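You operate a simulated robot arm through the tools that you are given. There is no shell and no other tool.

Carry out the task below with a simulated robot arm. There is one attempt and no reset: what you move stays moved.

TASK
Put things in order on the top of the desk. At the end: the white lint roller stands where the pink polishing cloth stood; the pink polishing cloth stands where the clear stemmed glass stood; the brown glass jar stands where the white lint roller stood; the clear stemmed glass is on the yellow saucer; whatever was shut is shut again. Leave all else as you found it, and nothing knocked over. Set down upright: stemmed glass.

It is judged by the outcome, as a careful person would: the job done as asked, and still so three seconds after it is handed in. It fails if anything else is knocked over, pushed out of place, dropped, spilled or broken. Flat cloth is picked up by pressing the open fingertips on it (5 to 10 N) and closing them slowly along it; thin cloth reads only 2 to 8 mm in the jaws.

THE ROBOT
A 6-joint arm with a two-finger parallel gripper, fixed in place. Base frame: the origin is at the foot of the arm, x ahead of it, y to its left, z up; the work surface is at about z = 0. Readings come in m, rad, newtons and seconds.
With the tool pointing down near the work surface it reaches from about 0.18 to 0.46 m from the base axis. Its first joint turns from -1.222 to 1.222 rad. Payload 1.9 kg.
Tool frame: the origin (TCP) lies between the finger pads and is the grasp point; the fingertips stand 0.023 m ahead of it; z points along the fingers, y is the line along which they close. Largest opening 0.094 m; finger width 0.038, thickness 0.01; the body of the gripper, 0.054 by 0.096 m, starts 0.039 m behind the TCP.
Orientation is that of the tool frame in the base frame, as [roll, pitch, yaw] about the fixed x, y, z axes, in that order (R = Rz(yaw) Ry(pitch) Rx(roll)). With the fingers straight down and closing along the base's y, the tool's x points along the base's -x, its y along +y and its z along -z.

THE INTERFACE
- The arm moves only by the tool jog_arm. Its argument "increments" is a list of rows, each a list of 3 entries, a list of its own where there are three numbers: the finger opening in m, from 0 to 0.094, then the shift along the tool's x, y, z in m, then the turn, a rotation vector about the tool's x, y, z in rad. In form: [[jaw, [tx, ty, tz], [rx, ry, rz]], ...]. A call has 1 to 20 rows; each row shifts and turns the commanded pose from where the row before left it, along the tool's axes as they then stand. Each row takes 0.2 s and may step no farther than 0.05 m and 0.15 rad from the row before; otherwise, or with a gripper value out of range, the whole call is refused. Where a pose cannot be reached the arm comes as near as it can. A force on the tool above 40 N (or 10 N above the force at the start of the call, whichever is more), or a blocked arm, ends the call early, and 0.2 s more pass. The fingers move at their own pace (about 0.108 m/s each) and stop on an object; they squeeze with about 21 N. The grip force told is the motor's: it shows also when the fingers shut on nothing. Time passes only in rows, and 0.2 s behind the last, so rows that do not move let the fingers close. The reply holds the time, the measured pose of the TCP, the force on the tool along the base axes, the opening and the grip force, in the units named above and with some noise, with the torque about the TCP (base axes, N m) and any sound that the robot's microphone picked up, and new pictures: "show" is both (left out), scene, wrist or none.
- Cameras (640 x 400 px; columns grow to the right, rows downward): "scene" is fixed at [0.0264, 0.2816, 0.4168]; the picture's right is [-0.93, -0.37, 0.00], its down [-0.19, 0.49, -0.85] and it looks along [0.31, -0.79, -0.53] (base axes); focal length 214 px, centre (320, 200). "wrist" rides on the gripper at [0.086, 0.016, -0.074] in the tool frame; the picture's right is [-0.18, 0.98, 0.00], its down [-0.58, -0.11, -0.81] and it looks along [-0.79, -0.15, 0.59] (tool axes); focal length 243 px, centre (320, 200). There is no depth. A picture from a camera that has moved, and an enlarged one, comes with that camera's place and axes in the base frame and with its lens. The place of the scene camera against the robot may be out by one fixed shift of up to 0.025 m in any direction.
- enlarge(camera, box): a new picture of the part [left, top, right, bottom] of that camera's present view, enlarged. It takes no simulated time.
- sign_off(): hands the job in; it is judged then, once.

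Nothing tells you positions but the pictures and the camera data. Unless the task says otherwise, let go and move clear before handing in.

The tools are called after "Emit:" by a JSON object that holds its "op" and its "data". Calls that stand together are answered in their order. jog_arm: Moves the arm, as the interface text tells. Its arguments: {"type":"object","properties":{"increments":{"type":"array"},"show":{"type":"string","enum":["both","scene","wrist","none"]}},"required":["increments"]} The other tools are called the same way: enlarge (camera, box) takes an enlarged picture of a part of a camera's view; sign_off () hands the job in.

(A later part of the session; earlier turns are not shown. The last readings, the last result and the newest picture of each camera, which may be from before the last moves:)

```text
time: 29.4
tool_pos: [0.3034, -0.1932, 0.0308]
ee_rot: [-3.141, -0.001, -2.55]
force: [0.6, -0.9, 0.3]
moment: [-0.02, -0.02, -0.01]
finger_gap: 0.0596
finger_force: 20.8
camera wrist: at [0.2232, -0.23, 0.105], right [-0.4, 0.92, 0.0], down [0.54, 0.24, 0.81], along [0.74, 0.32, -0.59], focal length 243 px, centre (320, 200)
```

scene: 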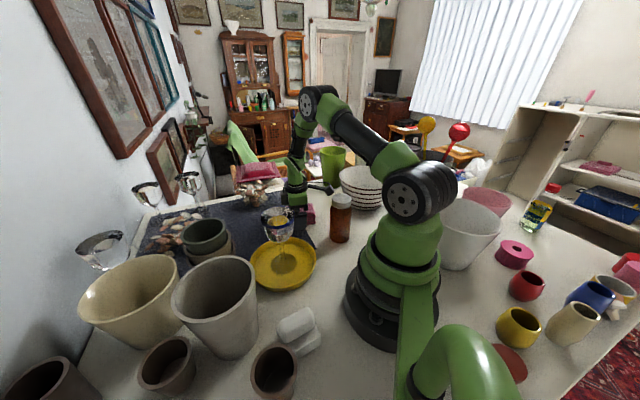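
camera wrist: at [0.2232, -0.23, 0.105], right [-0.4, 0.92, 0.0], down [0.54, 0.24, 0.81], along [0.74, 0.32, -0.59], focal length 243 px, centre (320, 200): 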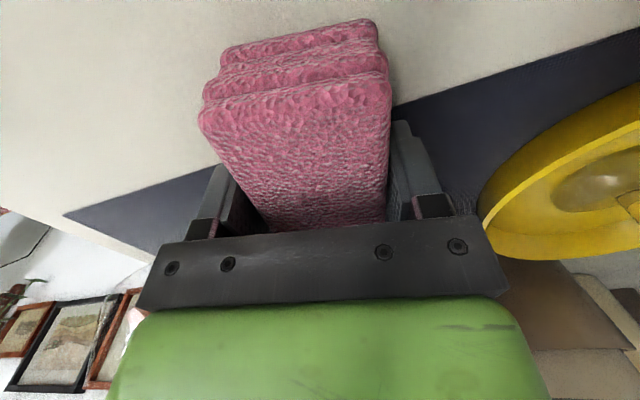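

The cloth is gripped at 0.060 m. I'll lift gently.

Emit:
{"op": "jog_arm", "data": {"increments": [[0.045, [0, 0, -0.005], [0, 0, 0]], [0.045, [0, 0, -0.01], [0, 0, 0]], [0.045, [0, 0, -0.02], [0, 0, 0]], [0.045, [0, 0, -0.025], [0, 0, 0]], [0.045, [0, 0, 0], [0, 0, 0]]]}}

```text
time: 30.6
tool_pos: [0.3005, -0.195, 0.092]
ee_rot: [-3.141, 0.0, -2.549]
force: [-0.2, 0.4, -1.0]
moment: [-0.02, 0.0, 0.01]
finger_gap: 0.0597
finger_force: 20.7
camera wrist: at [0.2218, -0.2297, 0.1658], right [-0.4, 0.92, 0.0], down [0.54, 0.24, 0.81], along [0.74, 0.32, -0.59], focal length 243 px, centre (320, 200)
```

scene: 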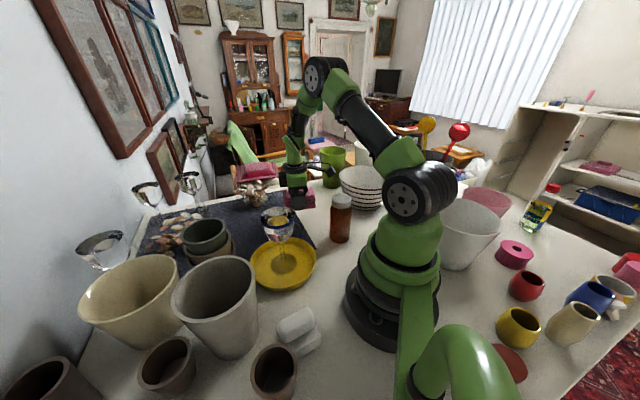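
wrist: 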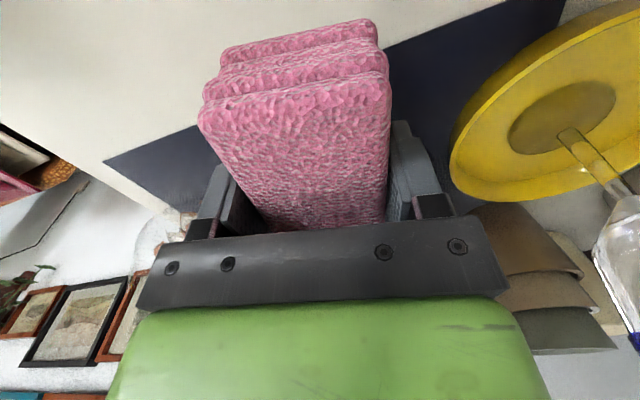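

The cloth came up cleanly. I'll carry it to the glass's old spot at (0.422, -0.126).

Emit:
{"op": "jog_arm", "data": {"increments": [[0.045, [-0.02, -0.0015, 0], [0, 0, 0]], [0.045, [-0.03, -0.0023, 0], [0, 0, 0]], [0.045, [-0.03, -0.0023, 0], [0, 0, 0]], [0.045, [-0.03, -0.0023, 0], [0, 0, 0]], [0.045, [-0.0293, -0.0023, 0], [0, 0, 0]], [0.045, [0, 0, 0], [0, 0, 0]]]}}

```text
time: 32.0
tool_pos: [0.4255, -0.1261, 0.0915]
ee_rot: [3.141, 0.0, -2.55]
force: [-0.2, 0.4, -1.5]
moment: [-0.04, 0.03, 0.01]
finger_gap: 0.0596
finger_force: 21.0
camera wrist: at [0.3451, -0.1614, 0.1657], right [-0.4, 0.92, 0.0], down [0.54, 0.23, 0.81], along [0.74, 0.32, -0.59], focal length 243 px, centre (320, 200)
```

scene: 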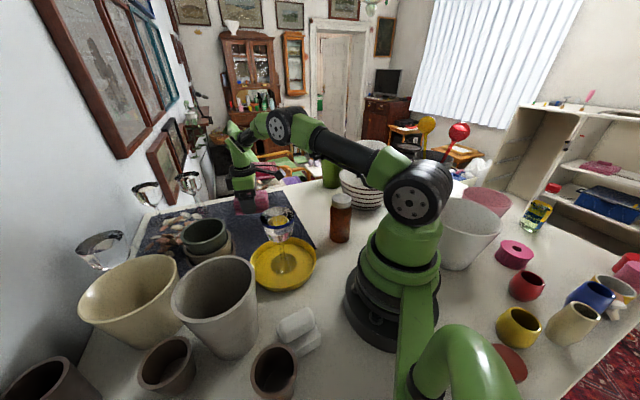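
wrist: 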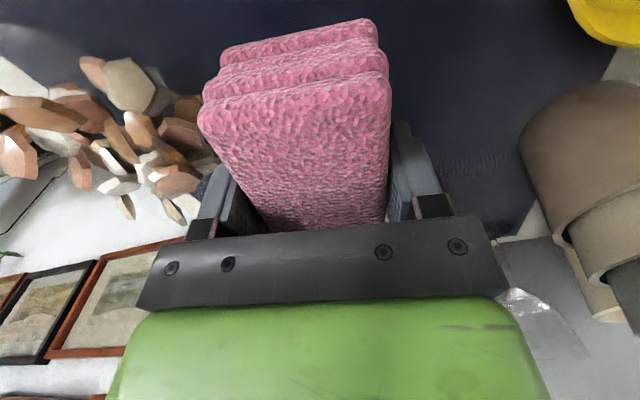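

The cloth is above the target with the pebbles about 8 cm away. I'll lower it, feeling for contact at the end.

Emit:
{"op": "jog_arm", "data": {"increments": [[0.045, [0.0025, 0.0017, 0.015], [0, 0, 0]], [0.045, [0, 0, 0.02], [0, 0, 0]], [0.045, [0, 0, 0.018], [0, 0, 0]], [0.045, [0, 0, 0.003], [0, 0, 0]], [0.045, [0, 0, 0], [0, 0, 0]]], "show": "wrist"}}

```text
time: 33.2
tool_pos: [0.4219, -0.1255, 0.0364]
ee_rot: [-3.141, 0.0, -2.548]
force: [0.0, -0.5, -0.4]
moment: [0.0, -0.02, -0.03]
finger_gap: 0.0598
finger_force: 21.1
camera wrist: at [0.3424, -0.1616, 0.11], right [-0.4, 0.92, 0.0], down [0.54, 0.24, 0.81], along [0.74, 0.32, -0.59], focal length 243 px, centre (320, 200)
```

wrist: 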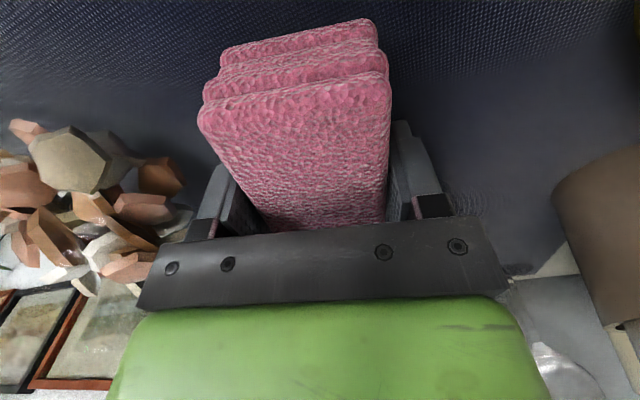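

Emit:
{"op": "jog_arm", "data": {"increments": [[0.045, [0, 0, 0.002], [0, 0, 0]], [0.045, [0, 0, 0.002], [0, 0, 0]], [0.045, [0, 0, 0], [0, 0, 0]]], "show": "none"}}

```text
time: 34.0
tool_pos: [0.4228, -0.1259, 0.0326]
ee_rot: [3.139, 0.0, -2.548]
force: [0.2, 0.4, -0.2]
moment: [0.0, 0.02, 0.04]
finger_gap: 0.0598
finger_force: 21.2
```

Emit:
{"op": "jog_arm", "data": {"increments": [[0.045, [0, 0, 0.0015], [0, 0, 0]], [0.045, [0, 0, 0], [0, 0, 0]]], "show": "none"}}

```text
time: 34.6
tool_pos: [0.4229, -0.1267, 0.0299]
ee_rot: [3.141, 0.001, -2.549]
force: [-2.6, 0.4, 6.4]
moment: [-0.02, 0.28, -0.05]
finger_gap: 0.0595
finger_force: 20.9
```

The cloth touches the mat (6 N). I'll release gently and rise.

Emit:
{"op": "jog_arm", "data": {"increments": [[0.058, [0, 0, -0.0005], [0, 0, 0]], [0.062, [0, 0, 0], [0, 0, 0]], [0.068, [0, 0, 0], [0, 0, 0]], [0.076, [0, 0, 0], [0, 0, 0]], [0.08, [0, 0, 0], [0, 0, 0]], [0.08, [0, 0, -0.02], [0, 0, 0]], [0.08, [0, 0, -0.04], [0, 0, 0]], [0.08, [0, 0, -0.04], [0, 0, 0]], [0.08, [0, 0, -0.04], [0, 0, 0]], [0.08, [0, 0, -0.04], [0, 0, 0]], [0.08, [0, 0, 0], [0, 0, 0]]]}}

```text
time: 37.0
tool_pos: [0.4197, -0.1276, 0.2112]
ee_rot: [3.141, 0.0, -2.548]
force: [0.0, -0.7, -0.1]
moment: [0.03, -0.01, 0.0]
finger_gap: 0.08
finger_force: 0.0
camera wrist: at [0.3407, -0.1636, 0.2854], right [-0.4, 0.92, 0.0], down [0.54, 0.23, 0.81], along [0.74, 0.32, -0.59], focal length 243 px, centre (320, 200)
```

scene: 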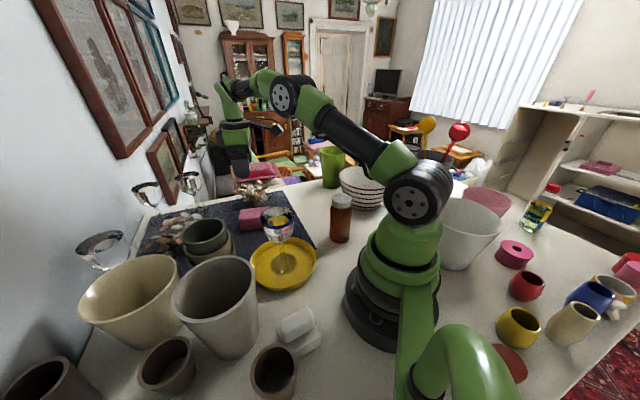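
wrist: 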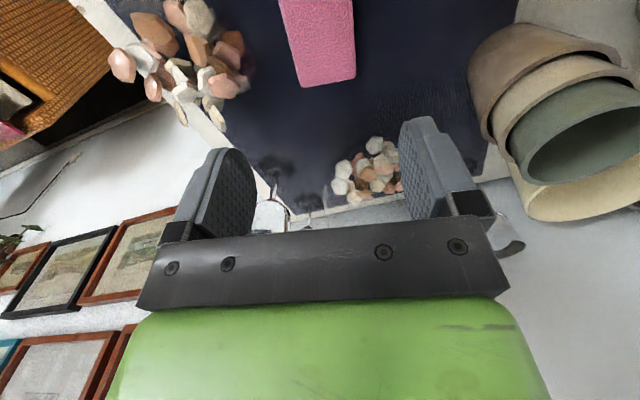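

The cloth now lies on the glass's old spot. Next I'll go high over to the lint roller and align the jaws across its handle.

Emit:
{"op": "jog_arm", "data": {"increments": [[0.08, [0, 0, -0.025], [0, 0, 0]], [0.08, [0, 0, -0.025], [0, 0, 0]], [0.08, [0, 0, 0], [0, 0, -0.1]], [0.08, [0, 0, 0], [0, 0, -0.1]], [0.08, [0, 0, 0], [0, 0, -0.102]], [0.08, [-0.00266, 0.042, 0], [0, 0, 0]], [0.08, [-0.00266, 0.042, 0], [0, 0, 0]], [0.08, [-0.00266, 0.042, 0], [0, 0, 0]], [0.08, [-0.00266, 0.042, 0], [0, 0, 0]], [0.08, [-0.00266, 0.042, 0], [0, 0, 0]], [0.08, [-0.00266, 0.042, 0], [0, 0, 0]], [0.08, [-0.00266, 0.042, 0], [0, 0, 0]], [0.08, [-0.00266, 0.042, 0], [0, 0, 0]], [0.08, [-0.00266, 0.042, 0], [0, 0, 0]], [0.06, [0, 0, 0.03], [0, 0, 0]], [0.06, [0, 0, 0], [0, 0, 0]]]}}

```text
time: 40.4
tool_pos: [0.1382, 0.1331, 0.2287]
ee_rot: [-3.141, 0.001, -2.247]
force: [0.7, 0.1, -0.4]
moment: [0.02, 0.06, -0.02]
finger_gap: 0.0601
finger_force: 0.1
out of reach, approached as far as the arm can: row 4
camera wrist: at [0.0744, 0.075, 0.3036], right [-0.65, 0.76, 0.0], down [0.45, 0.39, 0.81], along [0.61, 0.53, -0.59], focal length 243 px, centre (320, 200)
```

scene: 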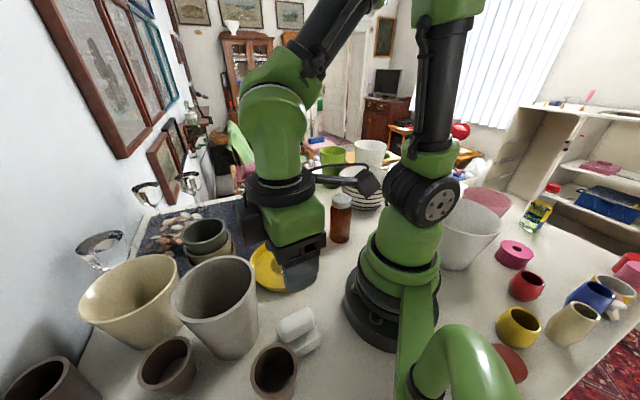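
wrist: 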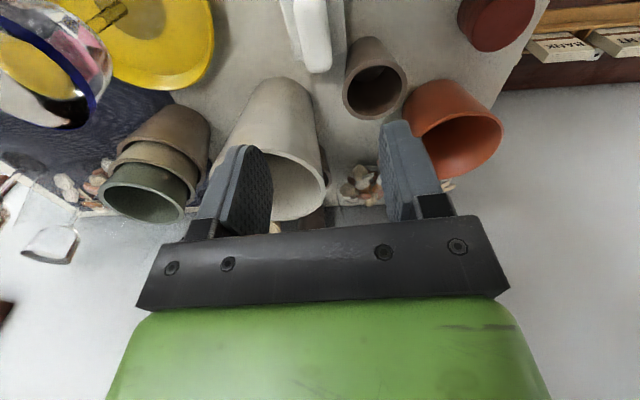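

The roller and the brown cup are now visible below the gripper. I'll enlarge to pin down the handle.

Emit:
{"op": "enlarge", "data": {"camera": "wrist", "box": [250, 0, 430, 130]}}

```text
3.08 times, centred on (340, 65) of wrist
camera zoom: at [0.0744, 0.075, 0.3036], right [-0.65, 0.76, 0.0], down [0.45, 0.39, 0.81], along [0.61, 0.53, -0.59], focal length 746 px, centre (258, 615)
```

zoom: 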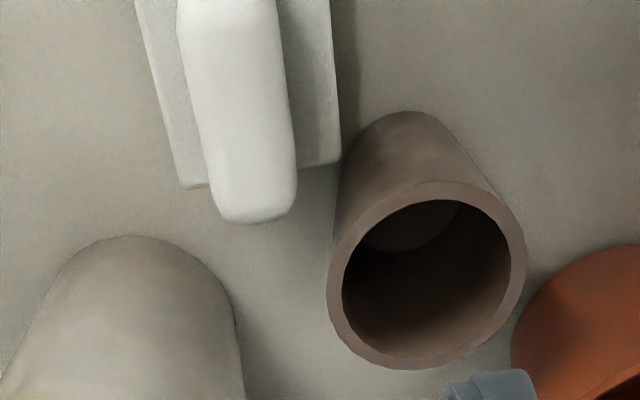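

The handle is about 0.030 m wide, runs along ~51°, and is centred on the base at (0.143, 0.129). The brown cup's rim is about 3 cm from where my finger will go, so I'll grip a few mm toward the robot with a narrow opening. I'll descend partway first.

Emit:
{"op": "jog_arm", "data": {"increments": [[0.054, [0.0062, -0.0065, 0], [0, 0, 0]], [0.054, [0, 0, 0.035], [0, 0, 0]], [0.054, [0, 0, 0.035], [0, 0, 0]], [0.054, [0, 0, 0.035], [0, 0, 0]], [0.054, [0, 0, 0], [0, 0, 0]]]}}

Emit:
{"op": "enlarge", "data": {"camera": "wrist", "box": [210, 0, 450, 240]}}

Emit:
{"op": "enlarge", "data": {"camera": "scene", "box": [240, 230, 360, 350]}}

```text
time: 41.6
tool_pos: [0.1432, 0.1227, 0.1219]
ee_rot: [-3.141, 0.0, -2.248]
force: [0.5, -0.1, 0.3]
moment: [0.0, -0.01, 0.01]
finger_gap: 0.0541
finger_force: 0.2
camera wrist: at [0.0774, 0.0657, 0.1975], right [-0.65, 0.76, 0.0], down [0.45, 0.39, 0.81], along [0.61, 0.53, -0.59], focal length 243 px, centre (320, 200)
```

scene: 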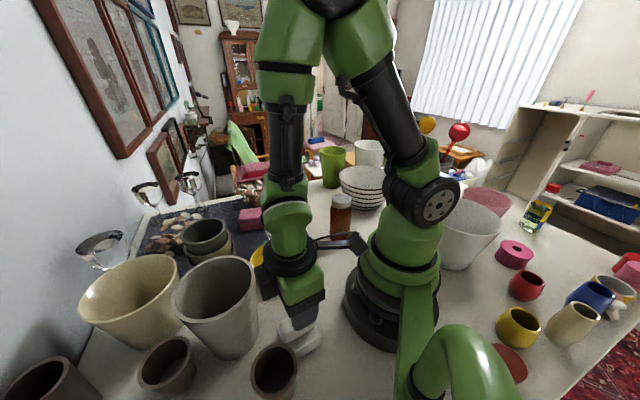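
wrist: 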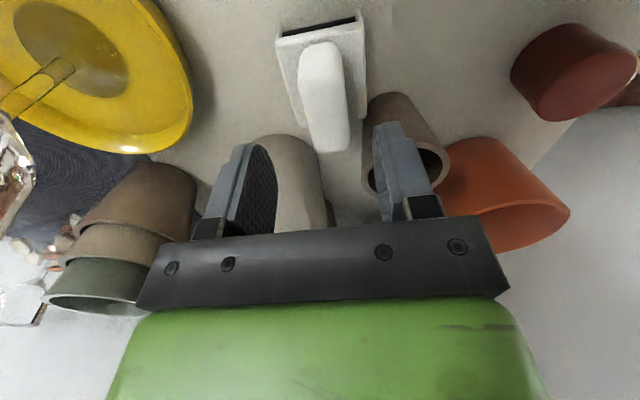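

```text
1.67 times, centred on (330, 120) of wrist
camera zoom: at [0.0774, 0.0657, 0.1975], right [-0.65, 0.76, 0.0], down [0.45, 0.39, 0.81], along [0.61, 0.53, -0.59], focal length 404 px, centre (303, 333)
```

zoom: 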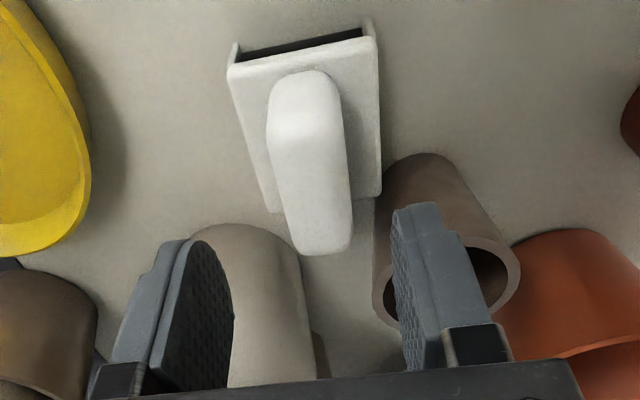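

```text
3.33 times, centred on (300, 290) of scene
camera zoom: at [0.0264, 0.2816, 0.4168], right [-0.93, -0.37, 0.0], down [-0.19, 0.49, -0.85], along [0.31, -0.79, -0.53], focal length 715 px, centre (387, -100)
```

zoom: 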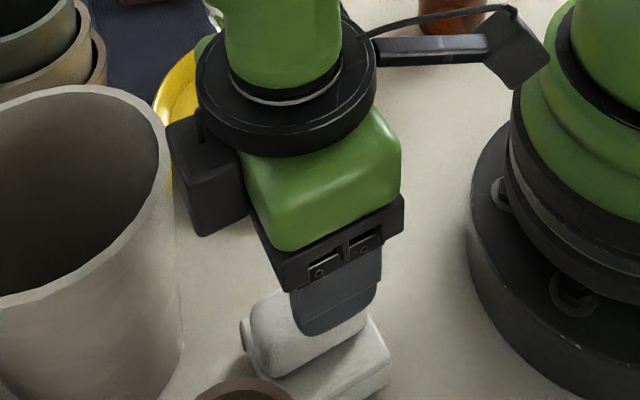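

I notice a dark box on the side of the gripper near the grey cup; I'll look closer before going lower.

Emit:
{"op": "enlarge", "data": {"camera": "scene", "box": [245, 230, 335, 320]}}

Emit:
{"op": "enlarge", "data": {"camera": "scene", "box": [160, 180, 360, 380]}}

```text
4.44 times, centred on (290, 275) of scene
camera zoom: at [0.0264, 0.2816, 0.4168], right [-0.93, -0.37, 0.0], down [-0.19, 0.49, -0.85], along [0.31, -0.79, -0.53], focal length 953 px, centre (453, -133)
```

zoom: 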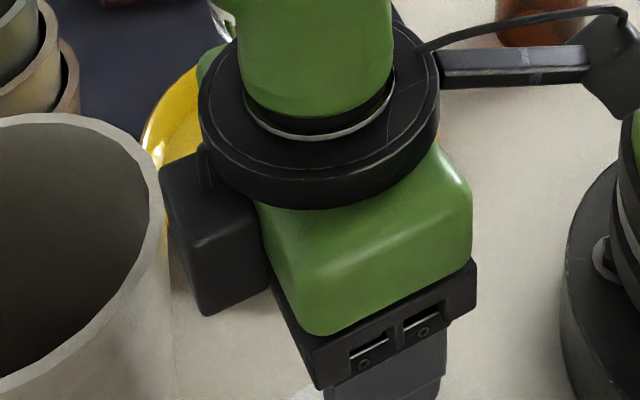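

```text
2.00 times, centred on (260, 280) of scene
camera zoom: at [0.0264, 0.2816, 0.4168], right [-0.93, -0.37, 0.0], down [-0.19, 0.49, -0.85], along [0.31, -0.79, -0.53], focal length 429 px, centre (440, 40)
```

zoom: 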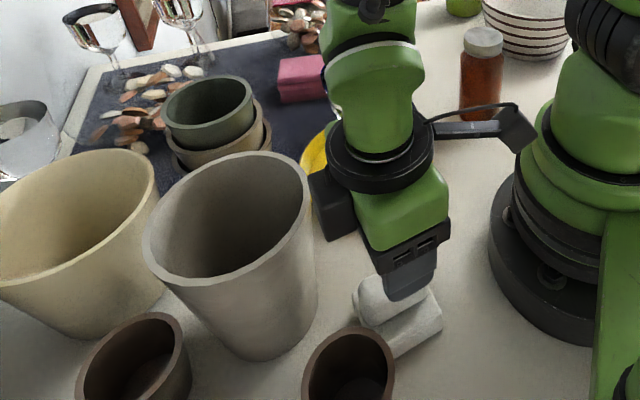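

The side box on the gripper should clear the grey cup's rim by about 1.5 cm. I'll correct 4 mm sideways to centre on the handle, narrow the jaws to stay off the brown cup, and descend.

Emit:
{"op": "jog_arm", "data": {"increments": [[0.048, [0, 0.004, 0], [0, 0, 0]], [0.048, [0, 0, 0.02], [0, 0, 0]], [0.048, [0, 0, 0.015], [0, 0, 0]], [0.048, [0, 0, 0], [0, 0, 0]]]}}

Emit:
{"op": "enlarge", "data": {"camera": "wrist", "box": [210, 0, 450, 240]}}

Emit:
{"op": "enlarge", "data": {"camera": "scene", "box": [230, 250, 350, 370]}}

```text
time: 42.6
tool_pos: [0.1397, 0.1251, 0.0886]
ee_rot: [3.141, 0.0, -2.246]
force: [-0.2, -0.7, 0.4]
moment: [-0.01, -0.03, 0.0]
finger_gap: 0.0477
finger_force: 0.1
camera wrist: at [0.0738, 0.0678, 0.1629], right [-0.65, 0.76, 0.0], down [0.45, 0.39, 0.81], along [0.61, 0.53, -0.59], focal length 243 px, centre (320, 200)
```

scene: 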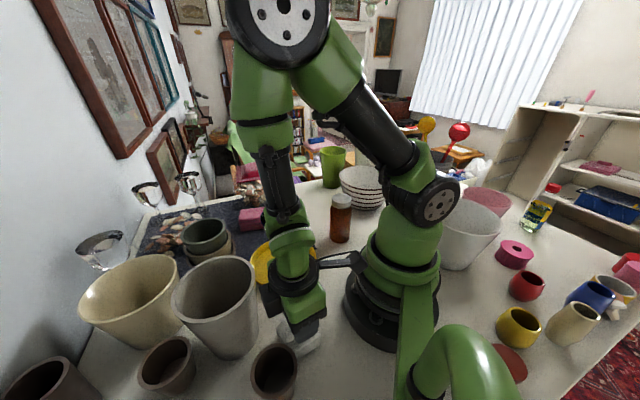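
wrist: 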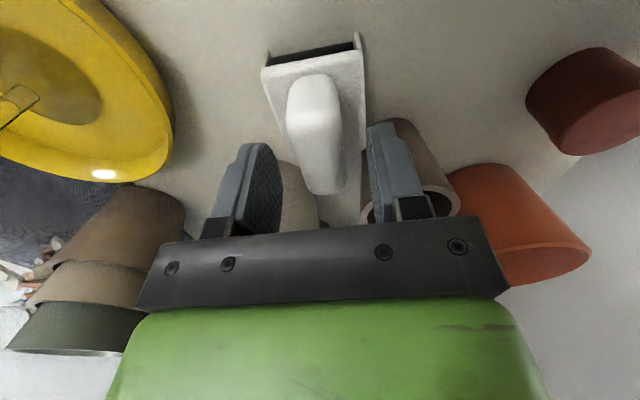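

```text
1.67 times, centred on (330, 120) of wrist
camera zoom: at [0.0738, 0.0678, 0.1629], right [-0.65, 0.76, 0.0], down [0.45, 0.39, 0.81], along [0.61, 0.53, -0.59], focal length 404 px, centre (303, 333)
```

zoom: 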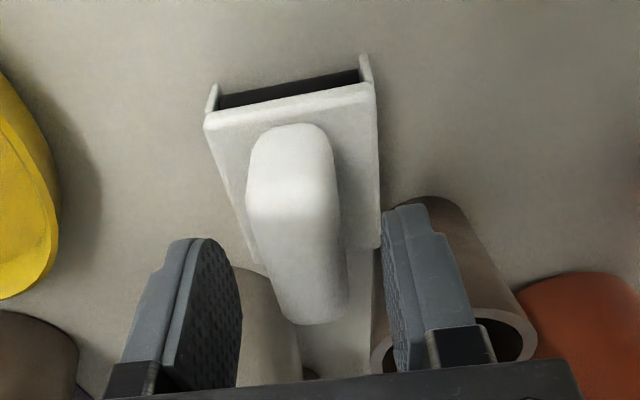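

```text
3.33 times, centred on (290, 310) of scene
camera zoom: at [0.0264, 0.2816, 0.4168], right [-0.93, -0.37, 0.0], down [-0.19, 0.49, -0.85], along [0.31, -0.79, -0.53], focal length 715 px, centre (420, -167)
```

zoom: 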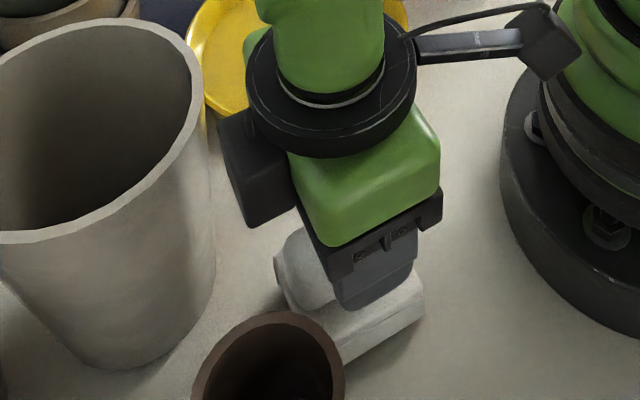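

The handle is centred between the fingers and the near finger clears the brown cup by several millimetres. I'll lower to gripping height.

Emit:
{"op": "jog_arm", "data": {"increments": [[0.048, [0, 0, 0.012], [0, 0, 0]], [0.048, [0, 0, 0.012], [0, 0, 0]], [0.048, [0, 0, 0.009], [0, 0, 0]], [0.048, [0, 0, 0], [0, 0, 0]]]}}

Emit:
{"op": "enlarge", "data": {"camera": "scene", "box": [230, 250, 350, 370]}}

```text
time: 43.6
tool_pos: [0.1402, 0.1254, 0.0574]
ee_rot: [3.141, 0.001, -2.247]
force: [0.3, -1.0, 10.5]
moment: [-0.11, 0.1, 0.09]
finger_gap: 0.0481
finger_force: 0.2
stopped in row 4: the force on the tool passed its limit at 42 N (the readings are from after the stop); the commanded pose is now the measured one
camera wrist: at [0.0736, 0.0678, 0.1312], right [-0.65, 0.76, 0.0], down [0.45, 0.39, 0.81], along [0.61, 0.53, -0.59], focal length 243 px, centre (320, 200)
```

scene: 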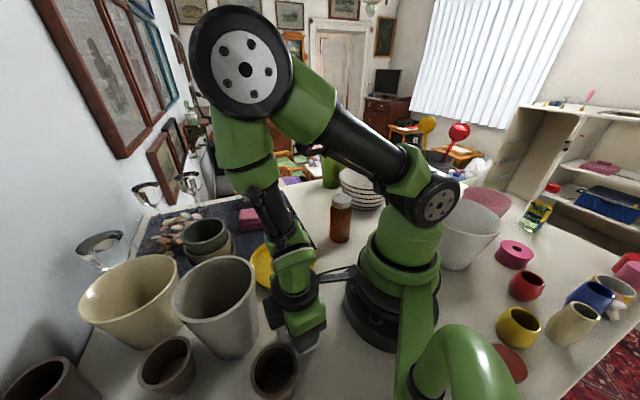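
wrist: 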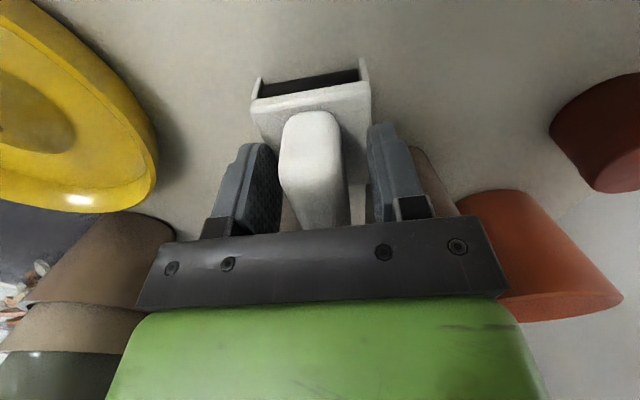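

```text
3.33 times, centred on (290, 310) of scene
camera zoom: at [0.0264, 0.2816, 0.4168], right [-0.93, -0.37, 0.0], down [-0.19, 0.49, -0.85], along [0.31, -0.79, -0.53], focal length 715 px, centre (420, -167)
```

zoom: 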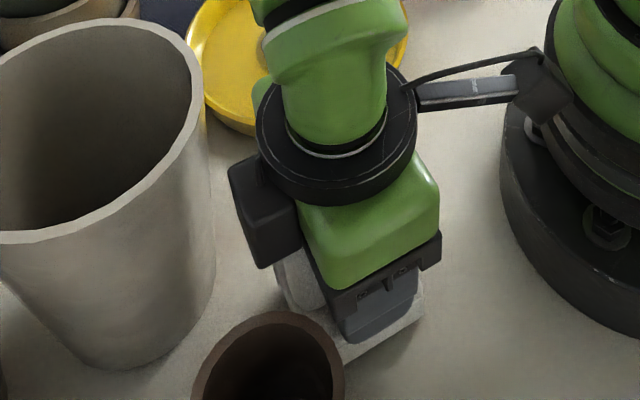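

The fingertips touched the roller's base top (about z 0.034), as the torque shows contact right at the fingers. I'll back off 2 mm and close on the handle.

Emit:
{"op": "jog_arm", "data": {"increments": [[0.048, [0, 0, -0.0025], [0, 0, 0]], [0.044, [0, 0, 0], [0, 0, 0]], [0.04, [0, 0, 0], [0, 0, 0]], [0.036, [0, 0, 0], [0, 0, 0]], [0.032, [0, 0, 0], [0, 0, 0]], [0.028, [0, 0, 0], [0, 0, 0]], [0.024, [0, 0, 0], [0, 0, 0]], [0.02, [0, 0, 0], [0, 0, 0]], [0.02, [0, 0, 0], [0, 0, 0]]]}}

```text
time: 45.6
tool_pos: [0.1399, 0.1255, 0.0593]
ee_rot: [-3.141, 0.002, -2.245]
force: [-0.3, 0.3, 0.4]
moment: [0.04, 0.0, 0.01]
finger_gap: 0.0255
finger_force: 21.3
camera wrist: at [0.0739, 0.0679, 0.1335], right [-0.65, 0.76, 0.0], down [0.45, 0.39, 0.81], along [0.61, 0.53, -0.59], focal length 243 px, centre (320, 200)
```

scene: 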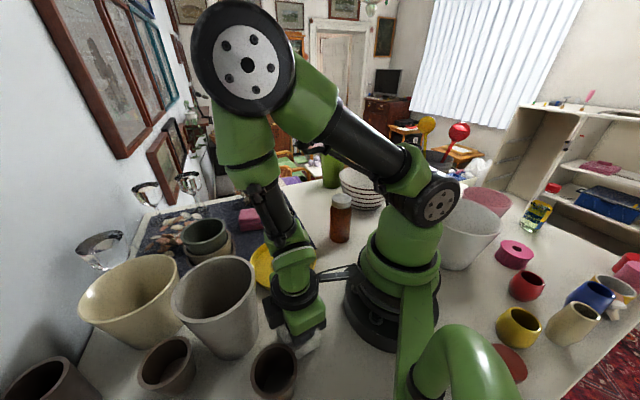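
wrist: 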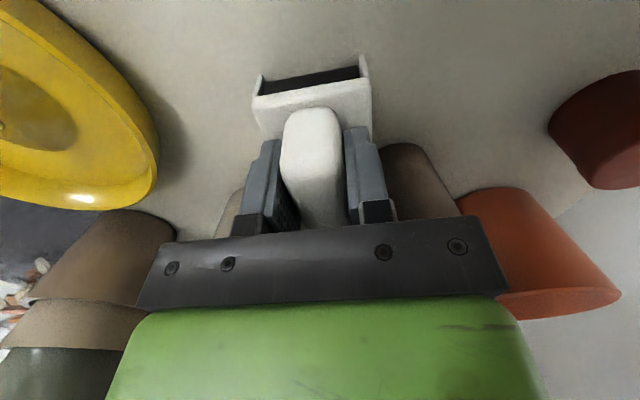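

The handle is held at 0.0255 m. I'll lift slowly straight up, watching the cup.

Emit:
{"op": "jog_arm", "data": {"increments": [[0.02, [0, 0, -0.004], [0, 0, 0]], [0.02, [0, 0, -0.008], [0, 0, 0]], [0.02, [0, 0, -0.012], [0, 0, 0]], [0.02, [0, 0, 0], [0, 0, 0]]]}}

Emit:
{"op": "enlarge", "data": {"camera": "scene", "box": [230, 250, 350, 370]}}

```text
time: 46.6
tool_pos: [0.1396, 0.1257, 0.0832]
ee_rot: [-3.141, 0.0, -2.247]
force: [0.5, 0.2, -1.0]
moment: [0.01, -0.03, 0.03]
finger_gap: 0.026
finger_force: 21.1
camera wrist: at [0.0738, 0.0678, 0.1579], right [-0.65, 0.76, 0.0], down [0.45, 0.39, 0.81], along [0.61, 0.53, -0.59], focal length 243 px, centre (320, 200)
```

scene: 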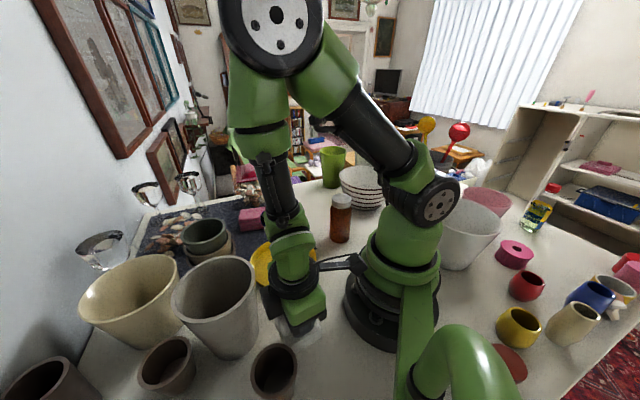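
wrist: 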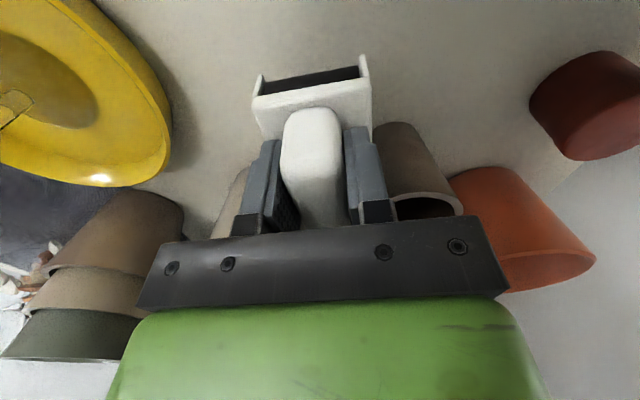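

```text
3.33 times, centred on (290, 310) of scene
camera zoom: at [0.0264, 0.2816, 0.4168], right [-0.93, -0.37, 0.0], down [-0.19, 0.49, -0.85], along [0.31, -0.79, -0.53], focal length 715 px, centre (420, -167)
```

zoom: 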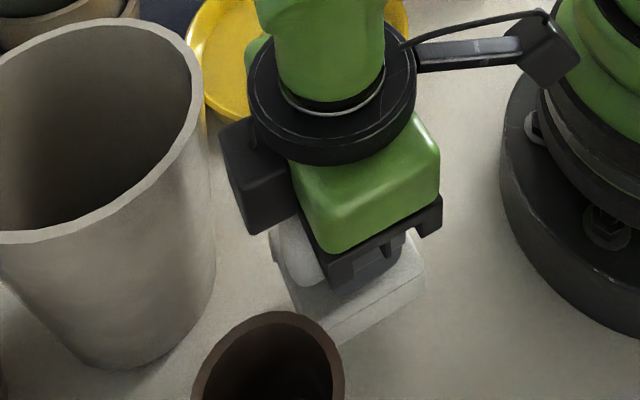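

The roller is up and the brown cup is undisturbed. I'll raise it above the glass and carry it to the cloth's old spot at (0.303, -0.195).

Emit:
{"op": "jog_arm", "data": {"increments": [[0.02, [0, 0, -0.0314], [0, 0, 0]], [0.02, [0, 0, -0.0314], [0, 0, 0]], [0.02, [0, 0, -0.0314], [0, 0, 0]], [0.02, [0, 0, -0.0314], [0, 0, 0]], [0.02, [0, 0, -0.0314], [0, 0, 0]], [0.02, [0, 0, 0], [0, 0, 0]]]}}

```text
time: 48.0
tool_pos: [0.1376, 0.1249, 0.2398]
ee_rot: [-3.141, 0.001, -2.246]
force: [0.2, 0.4, -0.8]
moment: [-0.01, -0.02, 0.0]
finger_gap: 0.0256
finger_force: 21.3
camera wrist: at [0.0727, 0.0673, 0.3146], right [-0.65, 0.76, 0.0], down [0.45, 0.39, 0.81], along [0.61, 0.53, -0.59], focal length 243 px, centre (320, 200)
```

scene: 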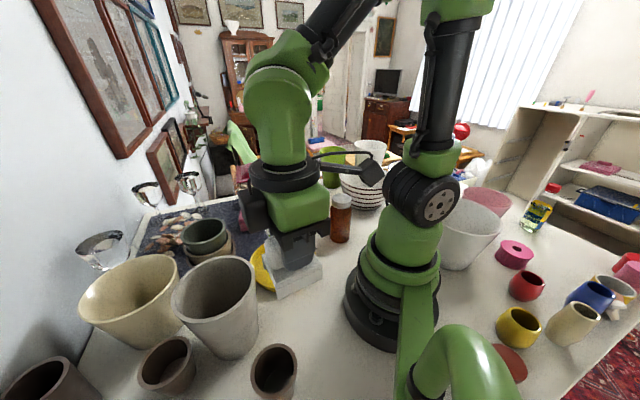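
wrist: 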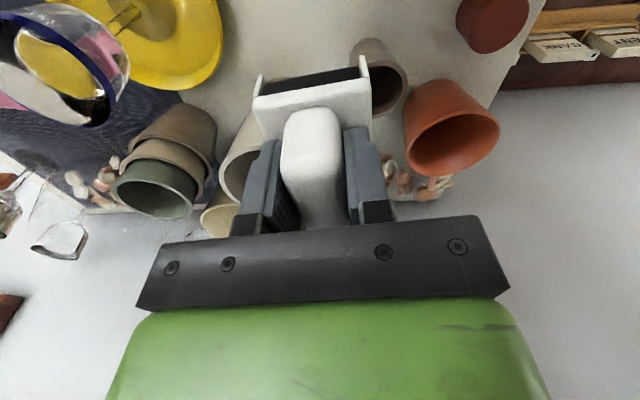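

Clear of everything; now moving across at height.

Emit:
{"op": "jog_arm", "data": {"increments": [[0.02, [0.00839, -0.01828, 0], [0, 0, 0]], [0.02, [0.01678, -0.03656, 0], [0, 0, 0]], [0.02, [0.01678, -0.03656, 0], [0, 0, 0]], [0.02, [0.01678, -0.03656, 0], [0, 0, 0]], [0.02, [0.01678, -0.03656, 0], [0, 0, 0]], [0.02, [0.01678, -0.03656, 0], [0, 0, 0]], [0.02, [0.01678, -0.03656, 0], [0, 0, 0]], [0.02, [0.01678, -0.03656, 0], [0, 0, 0]], [0.02, [0.01678, -0.03656, 0], [0, 0, 0]], [0.02, [0.00839, -0.01828, 0], [0, 0, 0]], [0.02, [0, 0, 0], [0, 0, 0]]]}}

```text
time: 50.4
tool_pos: [0.3004, -0.1987, 0.2405]
ee_rot: [3.141, 0.001, -2.246]
force: [-0.1, 0.0, -0.7]
moment: [0.05, -0.03, 0.0]
finger_gap: 0.0257
finger_force: 21.5
camera wrist: at [0.2358, -0.2551, 0.3143], right [-0.65, 0.76, 0.0], down [0.45, 0.39, 0.81], along [0.61, 0.53, -0.59], focal length 243 px, centre (320, 200)
```

scene: 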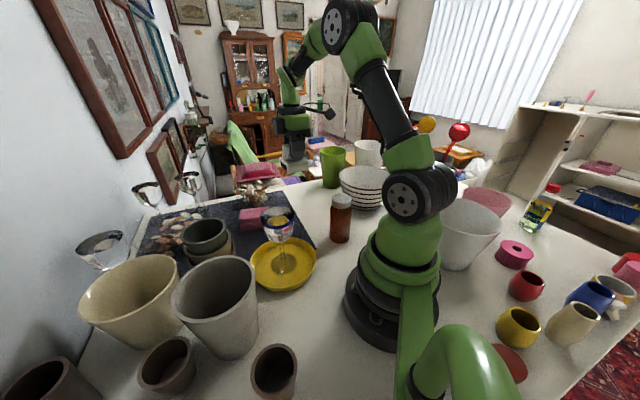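
wrist: 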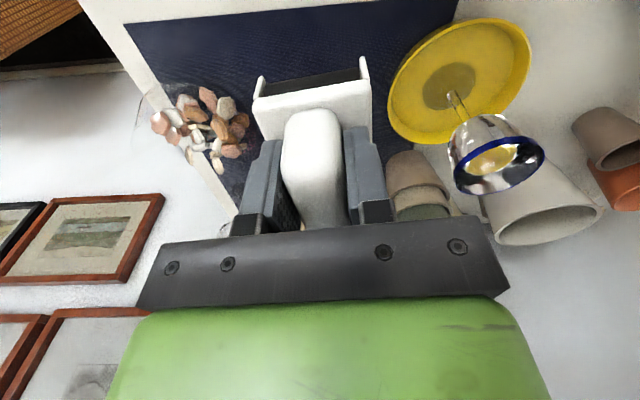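

The roller is over the target. I'll lower it, slowing near the surface.

Emit:
{"op": "jog_arm", "data": {"increments": [[0.02, [0, 0, 0.035], [0, 0, 0]], [0.02, [0, 0, 0.035], [0, 0, 0]], [0.02, [0, 0, 0.035], [0, 0, 0]], [0.02, [0, 0, 0.035], [0, 0, 0]], [0.02, [0, 0, 0.025], [0, 0, 0]], [0.02, [0, 0, 0.008], [0, 0, 0]], [0.02, [0, 0, 0], [0, 0, 0]]]}}

```text
time: 52.0
tool_pos: [0.3019, -0.1981, 0.0665]
ee_rot: [3.141, 0.004, -2.246]
force: [0.3, 0.9, -1.2]
moment: [0.02, 0.02, -0.03]
finger_gap: 0.0256
finger_force: 21.2
camera wrist: at [0.2361, -0.2553, 0.1409], right [-0.65, 0.76, 0.0], down [0.45, 0.39, 0.81], along [0.61, 0.53, -0.59], focal length 243 px, centre (320, 200)
```

scene: 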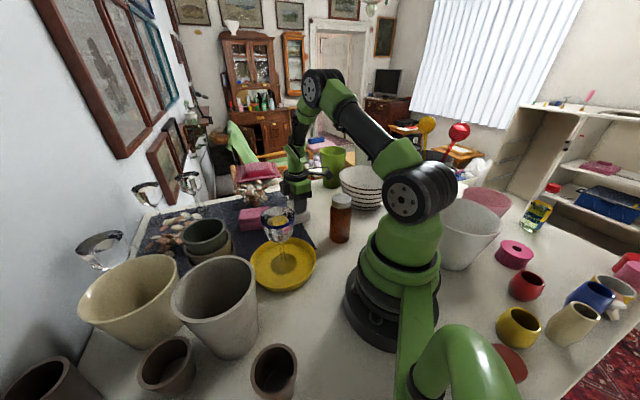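
wrist: 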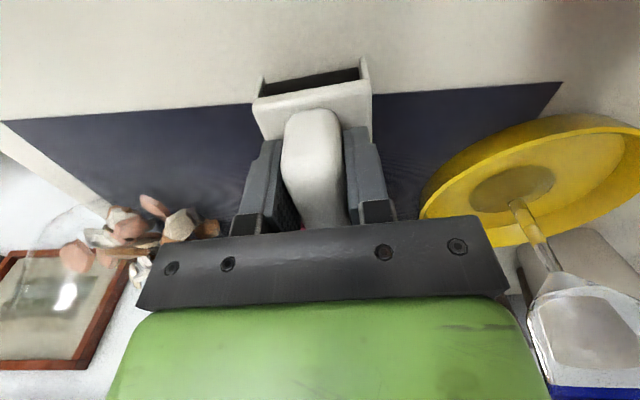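

Emit:
{"op": "jog_arm", "data": {"increments": [[0.02, [0, 0, 0.002], [0, 0, 0]], [0.02, [0, 0, 0.002], [0, 0, 0]], [0.02, [0, 0, 0.0015], [0, 0, 0]], [0.02, [0, 0, 0], [0, 0, 0]]], "show": "none"}}

```text
time: 53.0
tool_pos: [0.3027, -0.1976, 0.0614]
ee_rot: [-3.14, 0.002, -2.247]
force: [-0.4, 0.1, -0.3]
moment: [0.0, 0.0, 0.01]
finger_gap: 0.0257
finger_force: 21.1
```

Emit:
{"op": "jog_arm", "data": {"increments": [[0.02, [0, 0, 0.0015], [0, 0, 0]], [0.02, [0, 0, 0], [0, 0, 0]]], "show": "none"}}

```text
time: 53.6
tool_pos: [0.3017, -0.1991, 0.0593]
ee_rot: [3.141, 0.002, -2.247]
force: [0.1, -0.3, -1.1]
moment: [0.0, 0.03, 0.0]
finger_gap: 0.026
finger_force: 21.0
```

Emit:
{"op": "jog_arm", "data": {"increments": [[0.02, [0, 0, 0.0012], [0, 0, 0]], [0.02, [0, 0, 0], [0, 0, 0]]], "show": "none"}}

```text
time: 54.2
tool_pos: [0.3013, -0.1993, 0.0592]
ee_rot: [-3.141, 0.002, -2.246]
force: [-2.1, 1.1, 14.2]
moment: [0.27, 0.05, 0.06]
finger_gap: 0.0258
finger_force: 20.8
```

The roller is resting on the surface. I'll ease off, open, and rise.

Emit:
{"op": "jog_arm", "data": {"increments": [[0.022, [0, 0, -0.0008], [0, 0, 0]], [0.027, [0, 0, 0], [0, 0, 0]], [0.032, [0, 0, 0], [0, 0, 0]], [0.04, [0, 0, 0], [0, 0, 0]], [0.05, [0, 0, 0], [0, 0, 0]], [0.05, [0, 0, -0.02], [0, 0, 0]], [0.05, [0, 0, -0.04], [0, 0, 0]], [0.05, [0, 0, -0.04], [0, 0, 0]], [0.05, [0, 0, -0.04], [0, 0, 0]], [0.05, [0, 0, -0.04], [0, 0, 0]], [0.05, [0, 0, 0], [0, 0, 0]]]}}

```text
time: 56.6
tool_pos: [0.3009, -0.1965, 0.2406]
ee_rot: [-3.141, 0.002, -2.246]
force: [-0.1, -0.5, 0.6]
moment: [-0.02, -0.02, 0.01]
finger_gap: 0.05
finger_force: 0.0
camera wrist: at [0.2358, -0.2547, 0.3149], right [-0.65, 0.76, 0.0], down [0.45, 0.39, 0.81], along [0.61, 0.53, -0.59], focal length 243 px, centre (320, 200)
```

scene: 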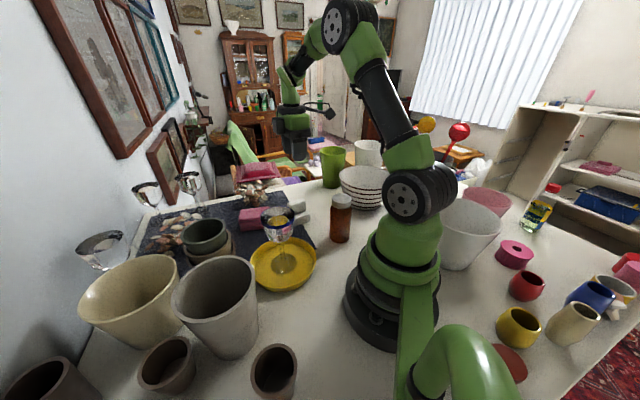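
wrist: 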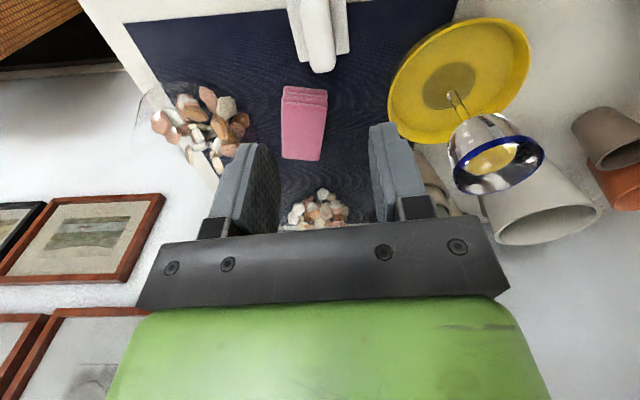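

The roller stands in the cloth's place and the cloth looks right. Now I'll turn toward the brown jar and look at it from above.

Emit:
{"op": "jog_arm", "data": {"increments": [[0.07, [0, 0, 0], [0, 0, 0.1417]], [0.08, [0, 0, 0], [0, 0, 0.1417]], [0.09, [0, 0, 0], [0, 0, 0.1417]], [0.094, [0, 0, 0], [0, 0, 0.1417]], [0.094, [0, 0, 0], [0, 0, 0.1417]], [0.094, [0, 0, 0], [0, 0, 0.1417]], [0.094, [0, 0, 0], [0, 0, 0.1417]], [0.094, [0, 0, 0], [0, 0, 0.1417]], [0.094, [0, 0, 0], [0, 0, 0.1417]], [0.094, [0, 0, 0], [0, 0, 0.1417]], [0.094, [0, 0, 0], [0, 0, 0.1417]], [0.094, [0, 0, 0], [0, 0, 0.1417]], [0.094, [0.0331, -0.0198, 0], [0, 0, 0]], [0.094, [0.0331, -0.0198, 0], [0, 0, 0]], [0.094, [0.0331, -0.0198, 0], [0, 0, 0]], [0.094, [0.0331, -0.0198, 0], [0, 0, 0]], [0.094, [0, 0, 0], [0, 0, 0]]]}}

Emit:
{"op": "enlarge", "data": {"camera": "wrist", "box": [210, 0, 450, 200]}}

```text
time: 60.2
tool_pos: [0.1533, -0.1579, 0.2395]
ee_rot: [-3.141, 0.0, 2.338]
force: [-0.3, 0.5, 1.1]
moment: [0.01, 0.04, -0.01]
finger_gap: 0.0941
finger_force: 0.1
camera wrist: at [0.1059, -0.0852, 0.3138], right [0.84, 0.55, 0.0], down [0.32, -0.49, 0.81], along [0.44, -0.67, -0.59], focal length 243 px, centre (320, 200)
```

scene: 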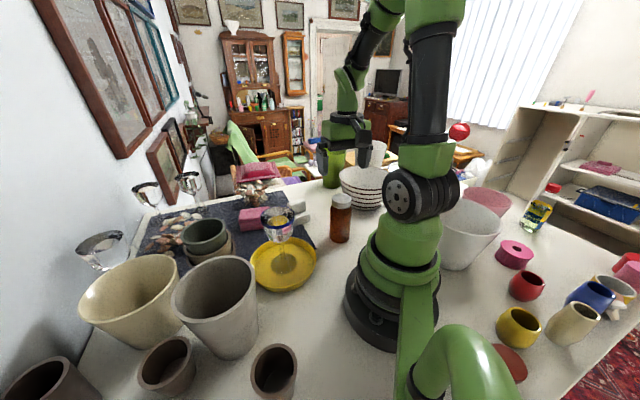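
wrist: 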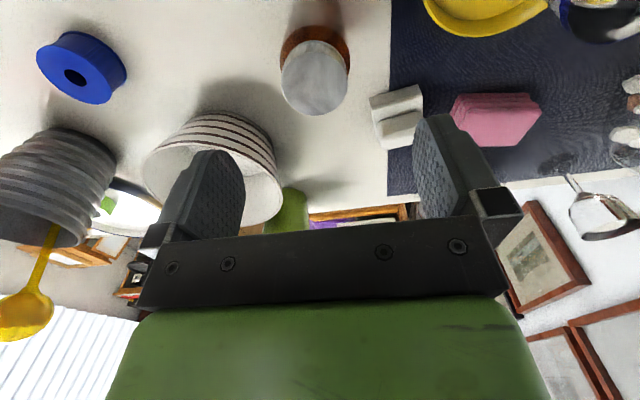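

```text
2.00 times, centred on (330, 100) of wrist
camera zoom: at [0.1059, -0.0852, 0.3138], right [0.84, 0.55, 0.0], down [0.32, -0.49, 0.81], along [0.44, -0.67, -0.59], focal length 485 px, centre (300, 400)
```

zoom: 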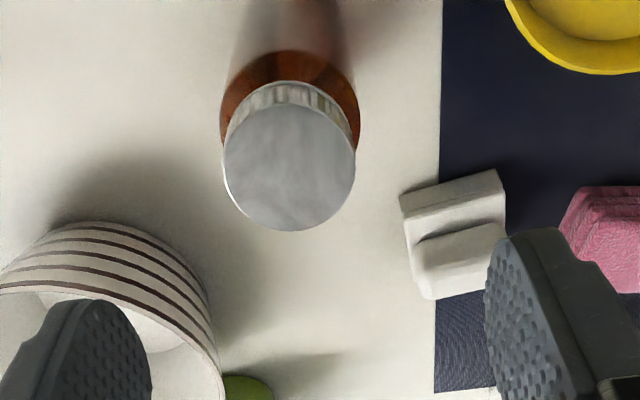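

The jar's lid centre is at about (0.157, -0.170) with its top near z 0.127. I'll shift over it and lower partway to check alignment.

Emit:
{"op": "jog_arm", "data": {"increments": [[0.094, [-0.0112, -0.0057, 0], [0, 0, 0]], [0.094, [0, 0, 0.03], [0, 0, 0]], [0.094, [0, 0, 0.03], [0, 0, 0]], [0.094, [0, 0, 0.015], [0, 0, 0]], [0.094, [0, 0, 0], [0, 0, 0]]]}}

Emit:
{"op": "enlarge", "data": {"camera": "scene", "box": [280, 130, 400, 250]}}

```text
time: 61.4
tool_pos: [0.1556, -0.1703, 0.164]
ee_rot: [3.14, 0.001, 2.337]
force: [0.5, 0.4, -0.3]
moment: [-0.01, -0.02, 0.0]
finger_gap: 0.0941
finger_force: 0.1
camera wrist: at [0.109, -0.097, 0.2393], right [0.84, 0.55, 0.0], down [0.32, -0.5, 0.81], along [0.44, -0.67, -0.59], focal length 243 px, centre (320, 200)
```

scene: 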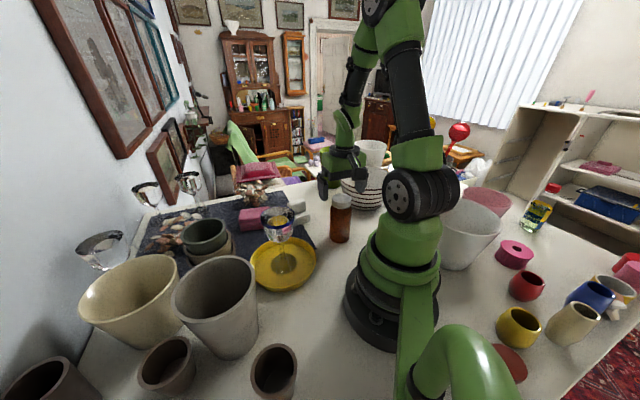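
wrist: 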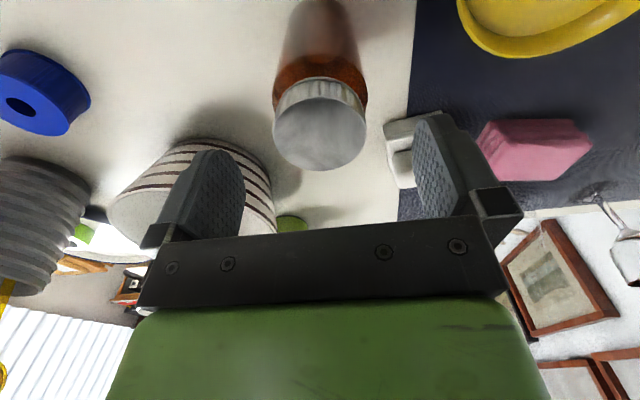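

```text
3.33 times, centred on (340, 190) of scene
camera zoom: at [0.0264, 0.2816, 0.4168], right [-0.93, -0.37, 0.0], down [-0.19, 0.49, -0.85], along [0.31, -0.79, -0.53], focal length 715 px, centre (253, 233)
```

zoom: 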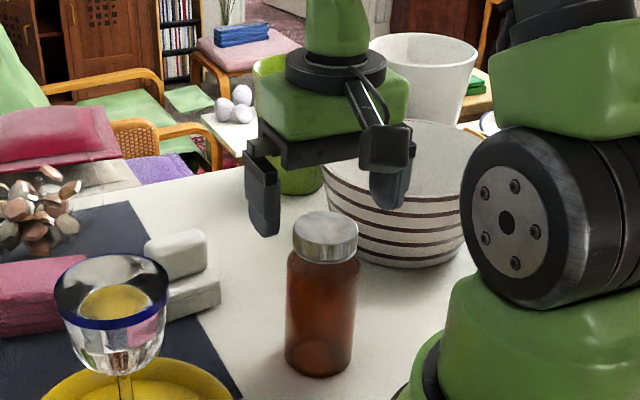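

Alignment over the jar is within 2 mm. I'll lower around it.

Emit:
{"op": "jog_arm", "data": {"increments": [[0.094, [-0.001, 0.001, 0.025], [0, 0, 0]], [0.094, [0, 0, 0.025], [0, 0, 0]], [0.094, [0, 0, 0.015], [0, 0, 0]], [0.094, [0, 0, 0], [0, 0, 0]]]}}

Emit:
{"op": "enlarge", "data": {"camera": "scene", "box": [280, 150, 400, 270]}}

```text
time: 62.4
tool_pos: [0.1563, -0.171, 0.0985]
ee_rot: [3.139, 0.0, 2.337]
force: [0.2, 0.6, 0.2]
moment: [0.01, 0.0, 0.01]
finger_gap: 0.0937
finger_force: 0.1
camera wrist: at [0.1095, -0.0976, 0.1736], right [0.84, 0.55, 0.0], down [0.32, -0.49, 0.81], along [0.44, -0.67, -0.59], focal length 243 px, centre (320, 200)
```

scene: 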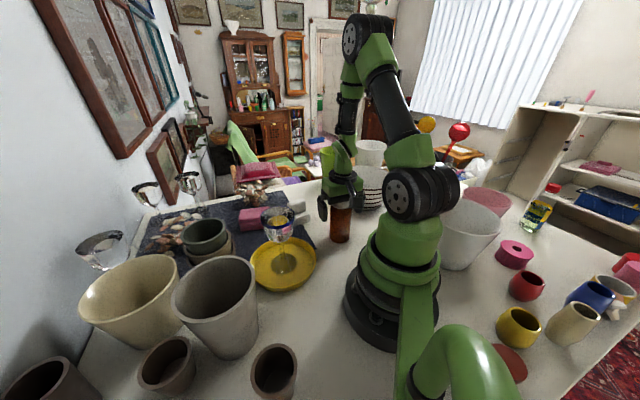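
wrist: 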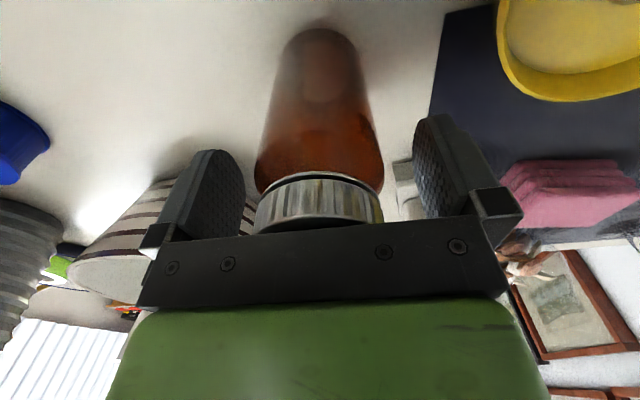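

```text
3.33 times, centred on (340, 210) of scene
camera zoom: at [0.0264, 0.2816, 0.4168], right [-0.93, -0.37, 0.0], down [-0.19, 0.49, -0.85], along [0.31, -0.79, -0.53], focal length 715 px, centre (253, 167)
```

zoom: 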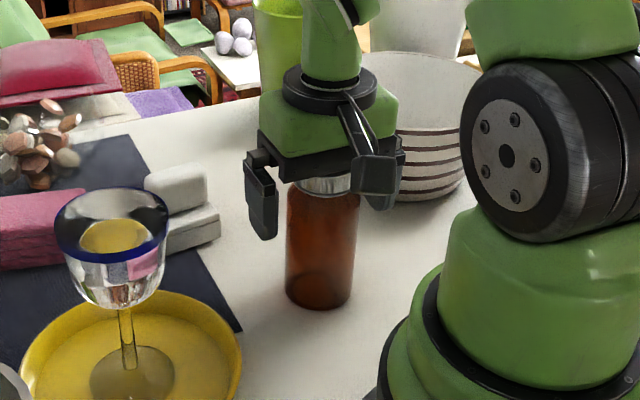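

The jar's shoulder is between the fingers with the lid just under the palm. I'll close gently on the jar body.

Emit:
{"op": "jog_arm", "data": {"increments": [[0.082, [0, 0, 0], [0, 0, 0]], [0.074, [0, 0, 0], [0, 0, 0]], [0.068, [0, 0, 0], [0, 0, 0]], [0.064, [0, 0, 0], [0, 0, 0]], [0.06, [0, 0, 0], [0, 0, 0]], [0.056, [0, 0, 0], [0, 0, 0]], [0.05, [0, 0, 0], [0, 0, 0]], [0.045, [0, 0, 0], [0, 0, 0]]], "show": "wrist"}}

```text
time: 64.2
tool_pos: [0.1569, -0.1708, 0.0987]
ee_rot: [3.138, 0.0, 2.336]
force: [-0.8, 0.4, 3.2]
moment: [0.02, 0.09, 0.0]
finger_gap: 0.0593
finger_force: 20.8
camera wrist: at [0.1095, -0.0976, 0.1738], right [0.84, 0.55, 0.0], down [0.32, -0.49, 0.81], along [0.44, -0.67, -0.59], focal length 243 px, centre (320, 200)
```

wrist: 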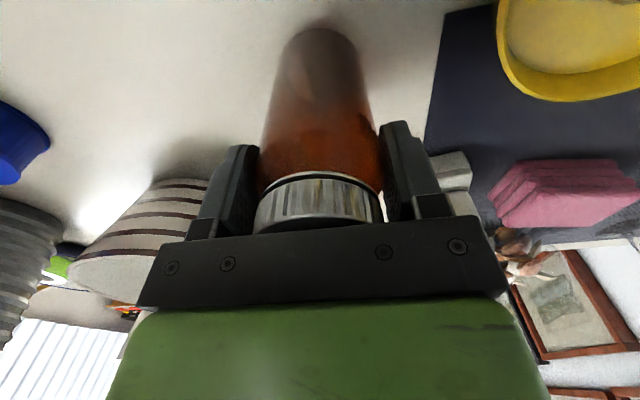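

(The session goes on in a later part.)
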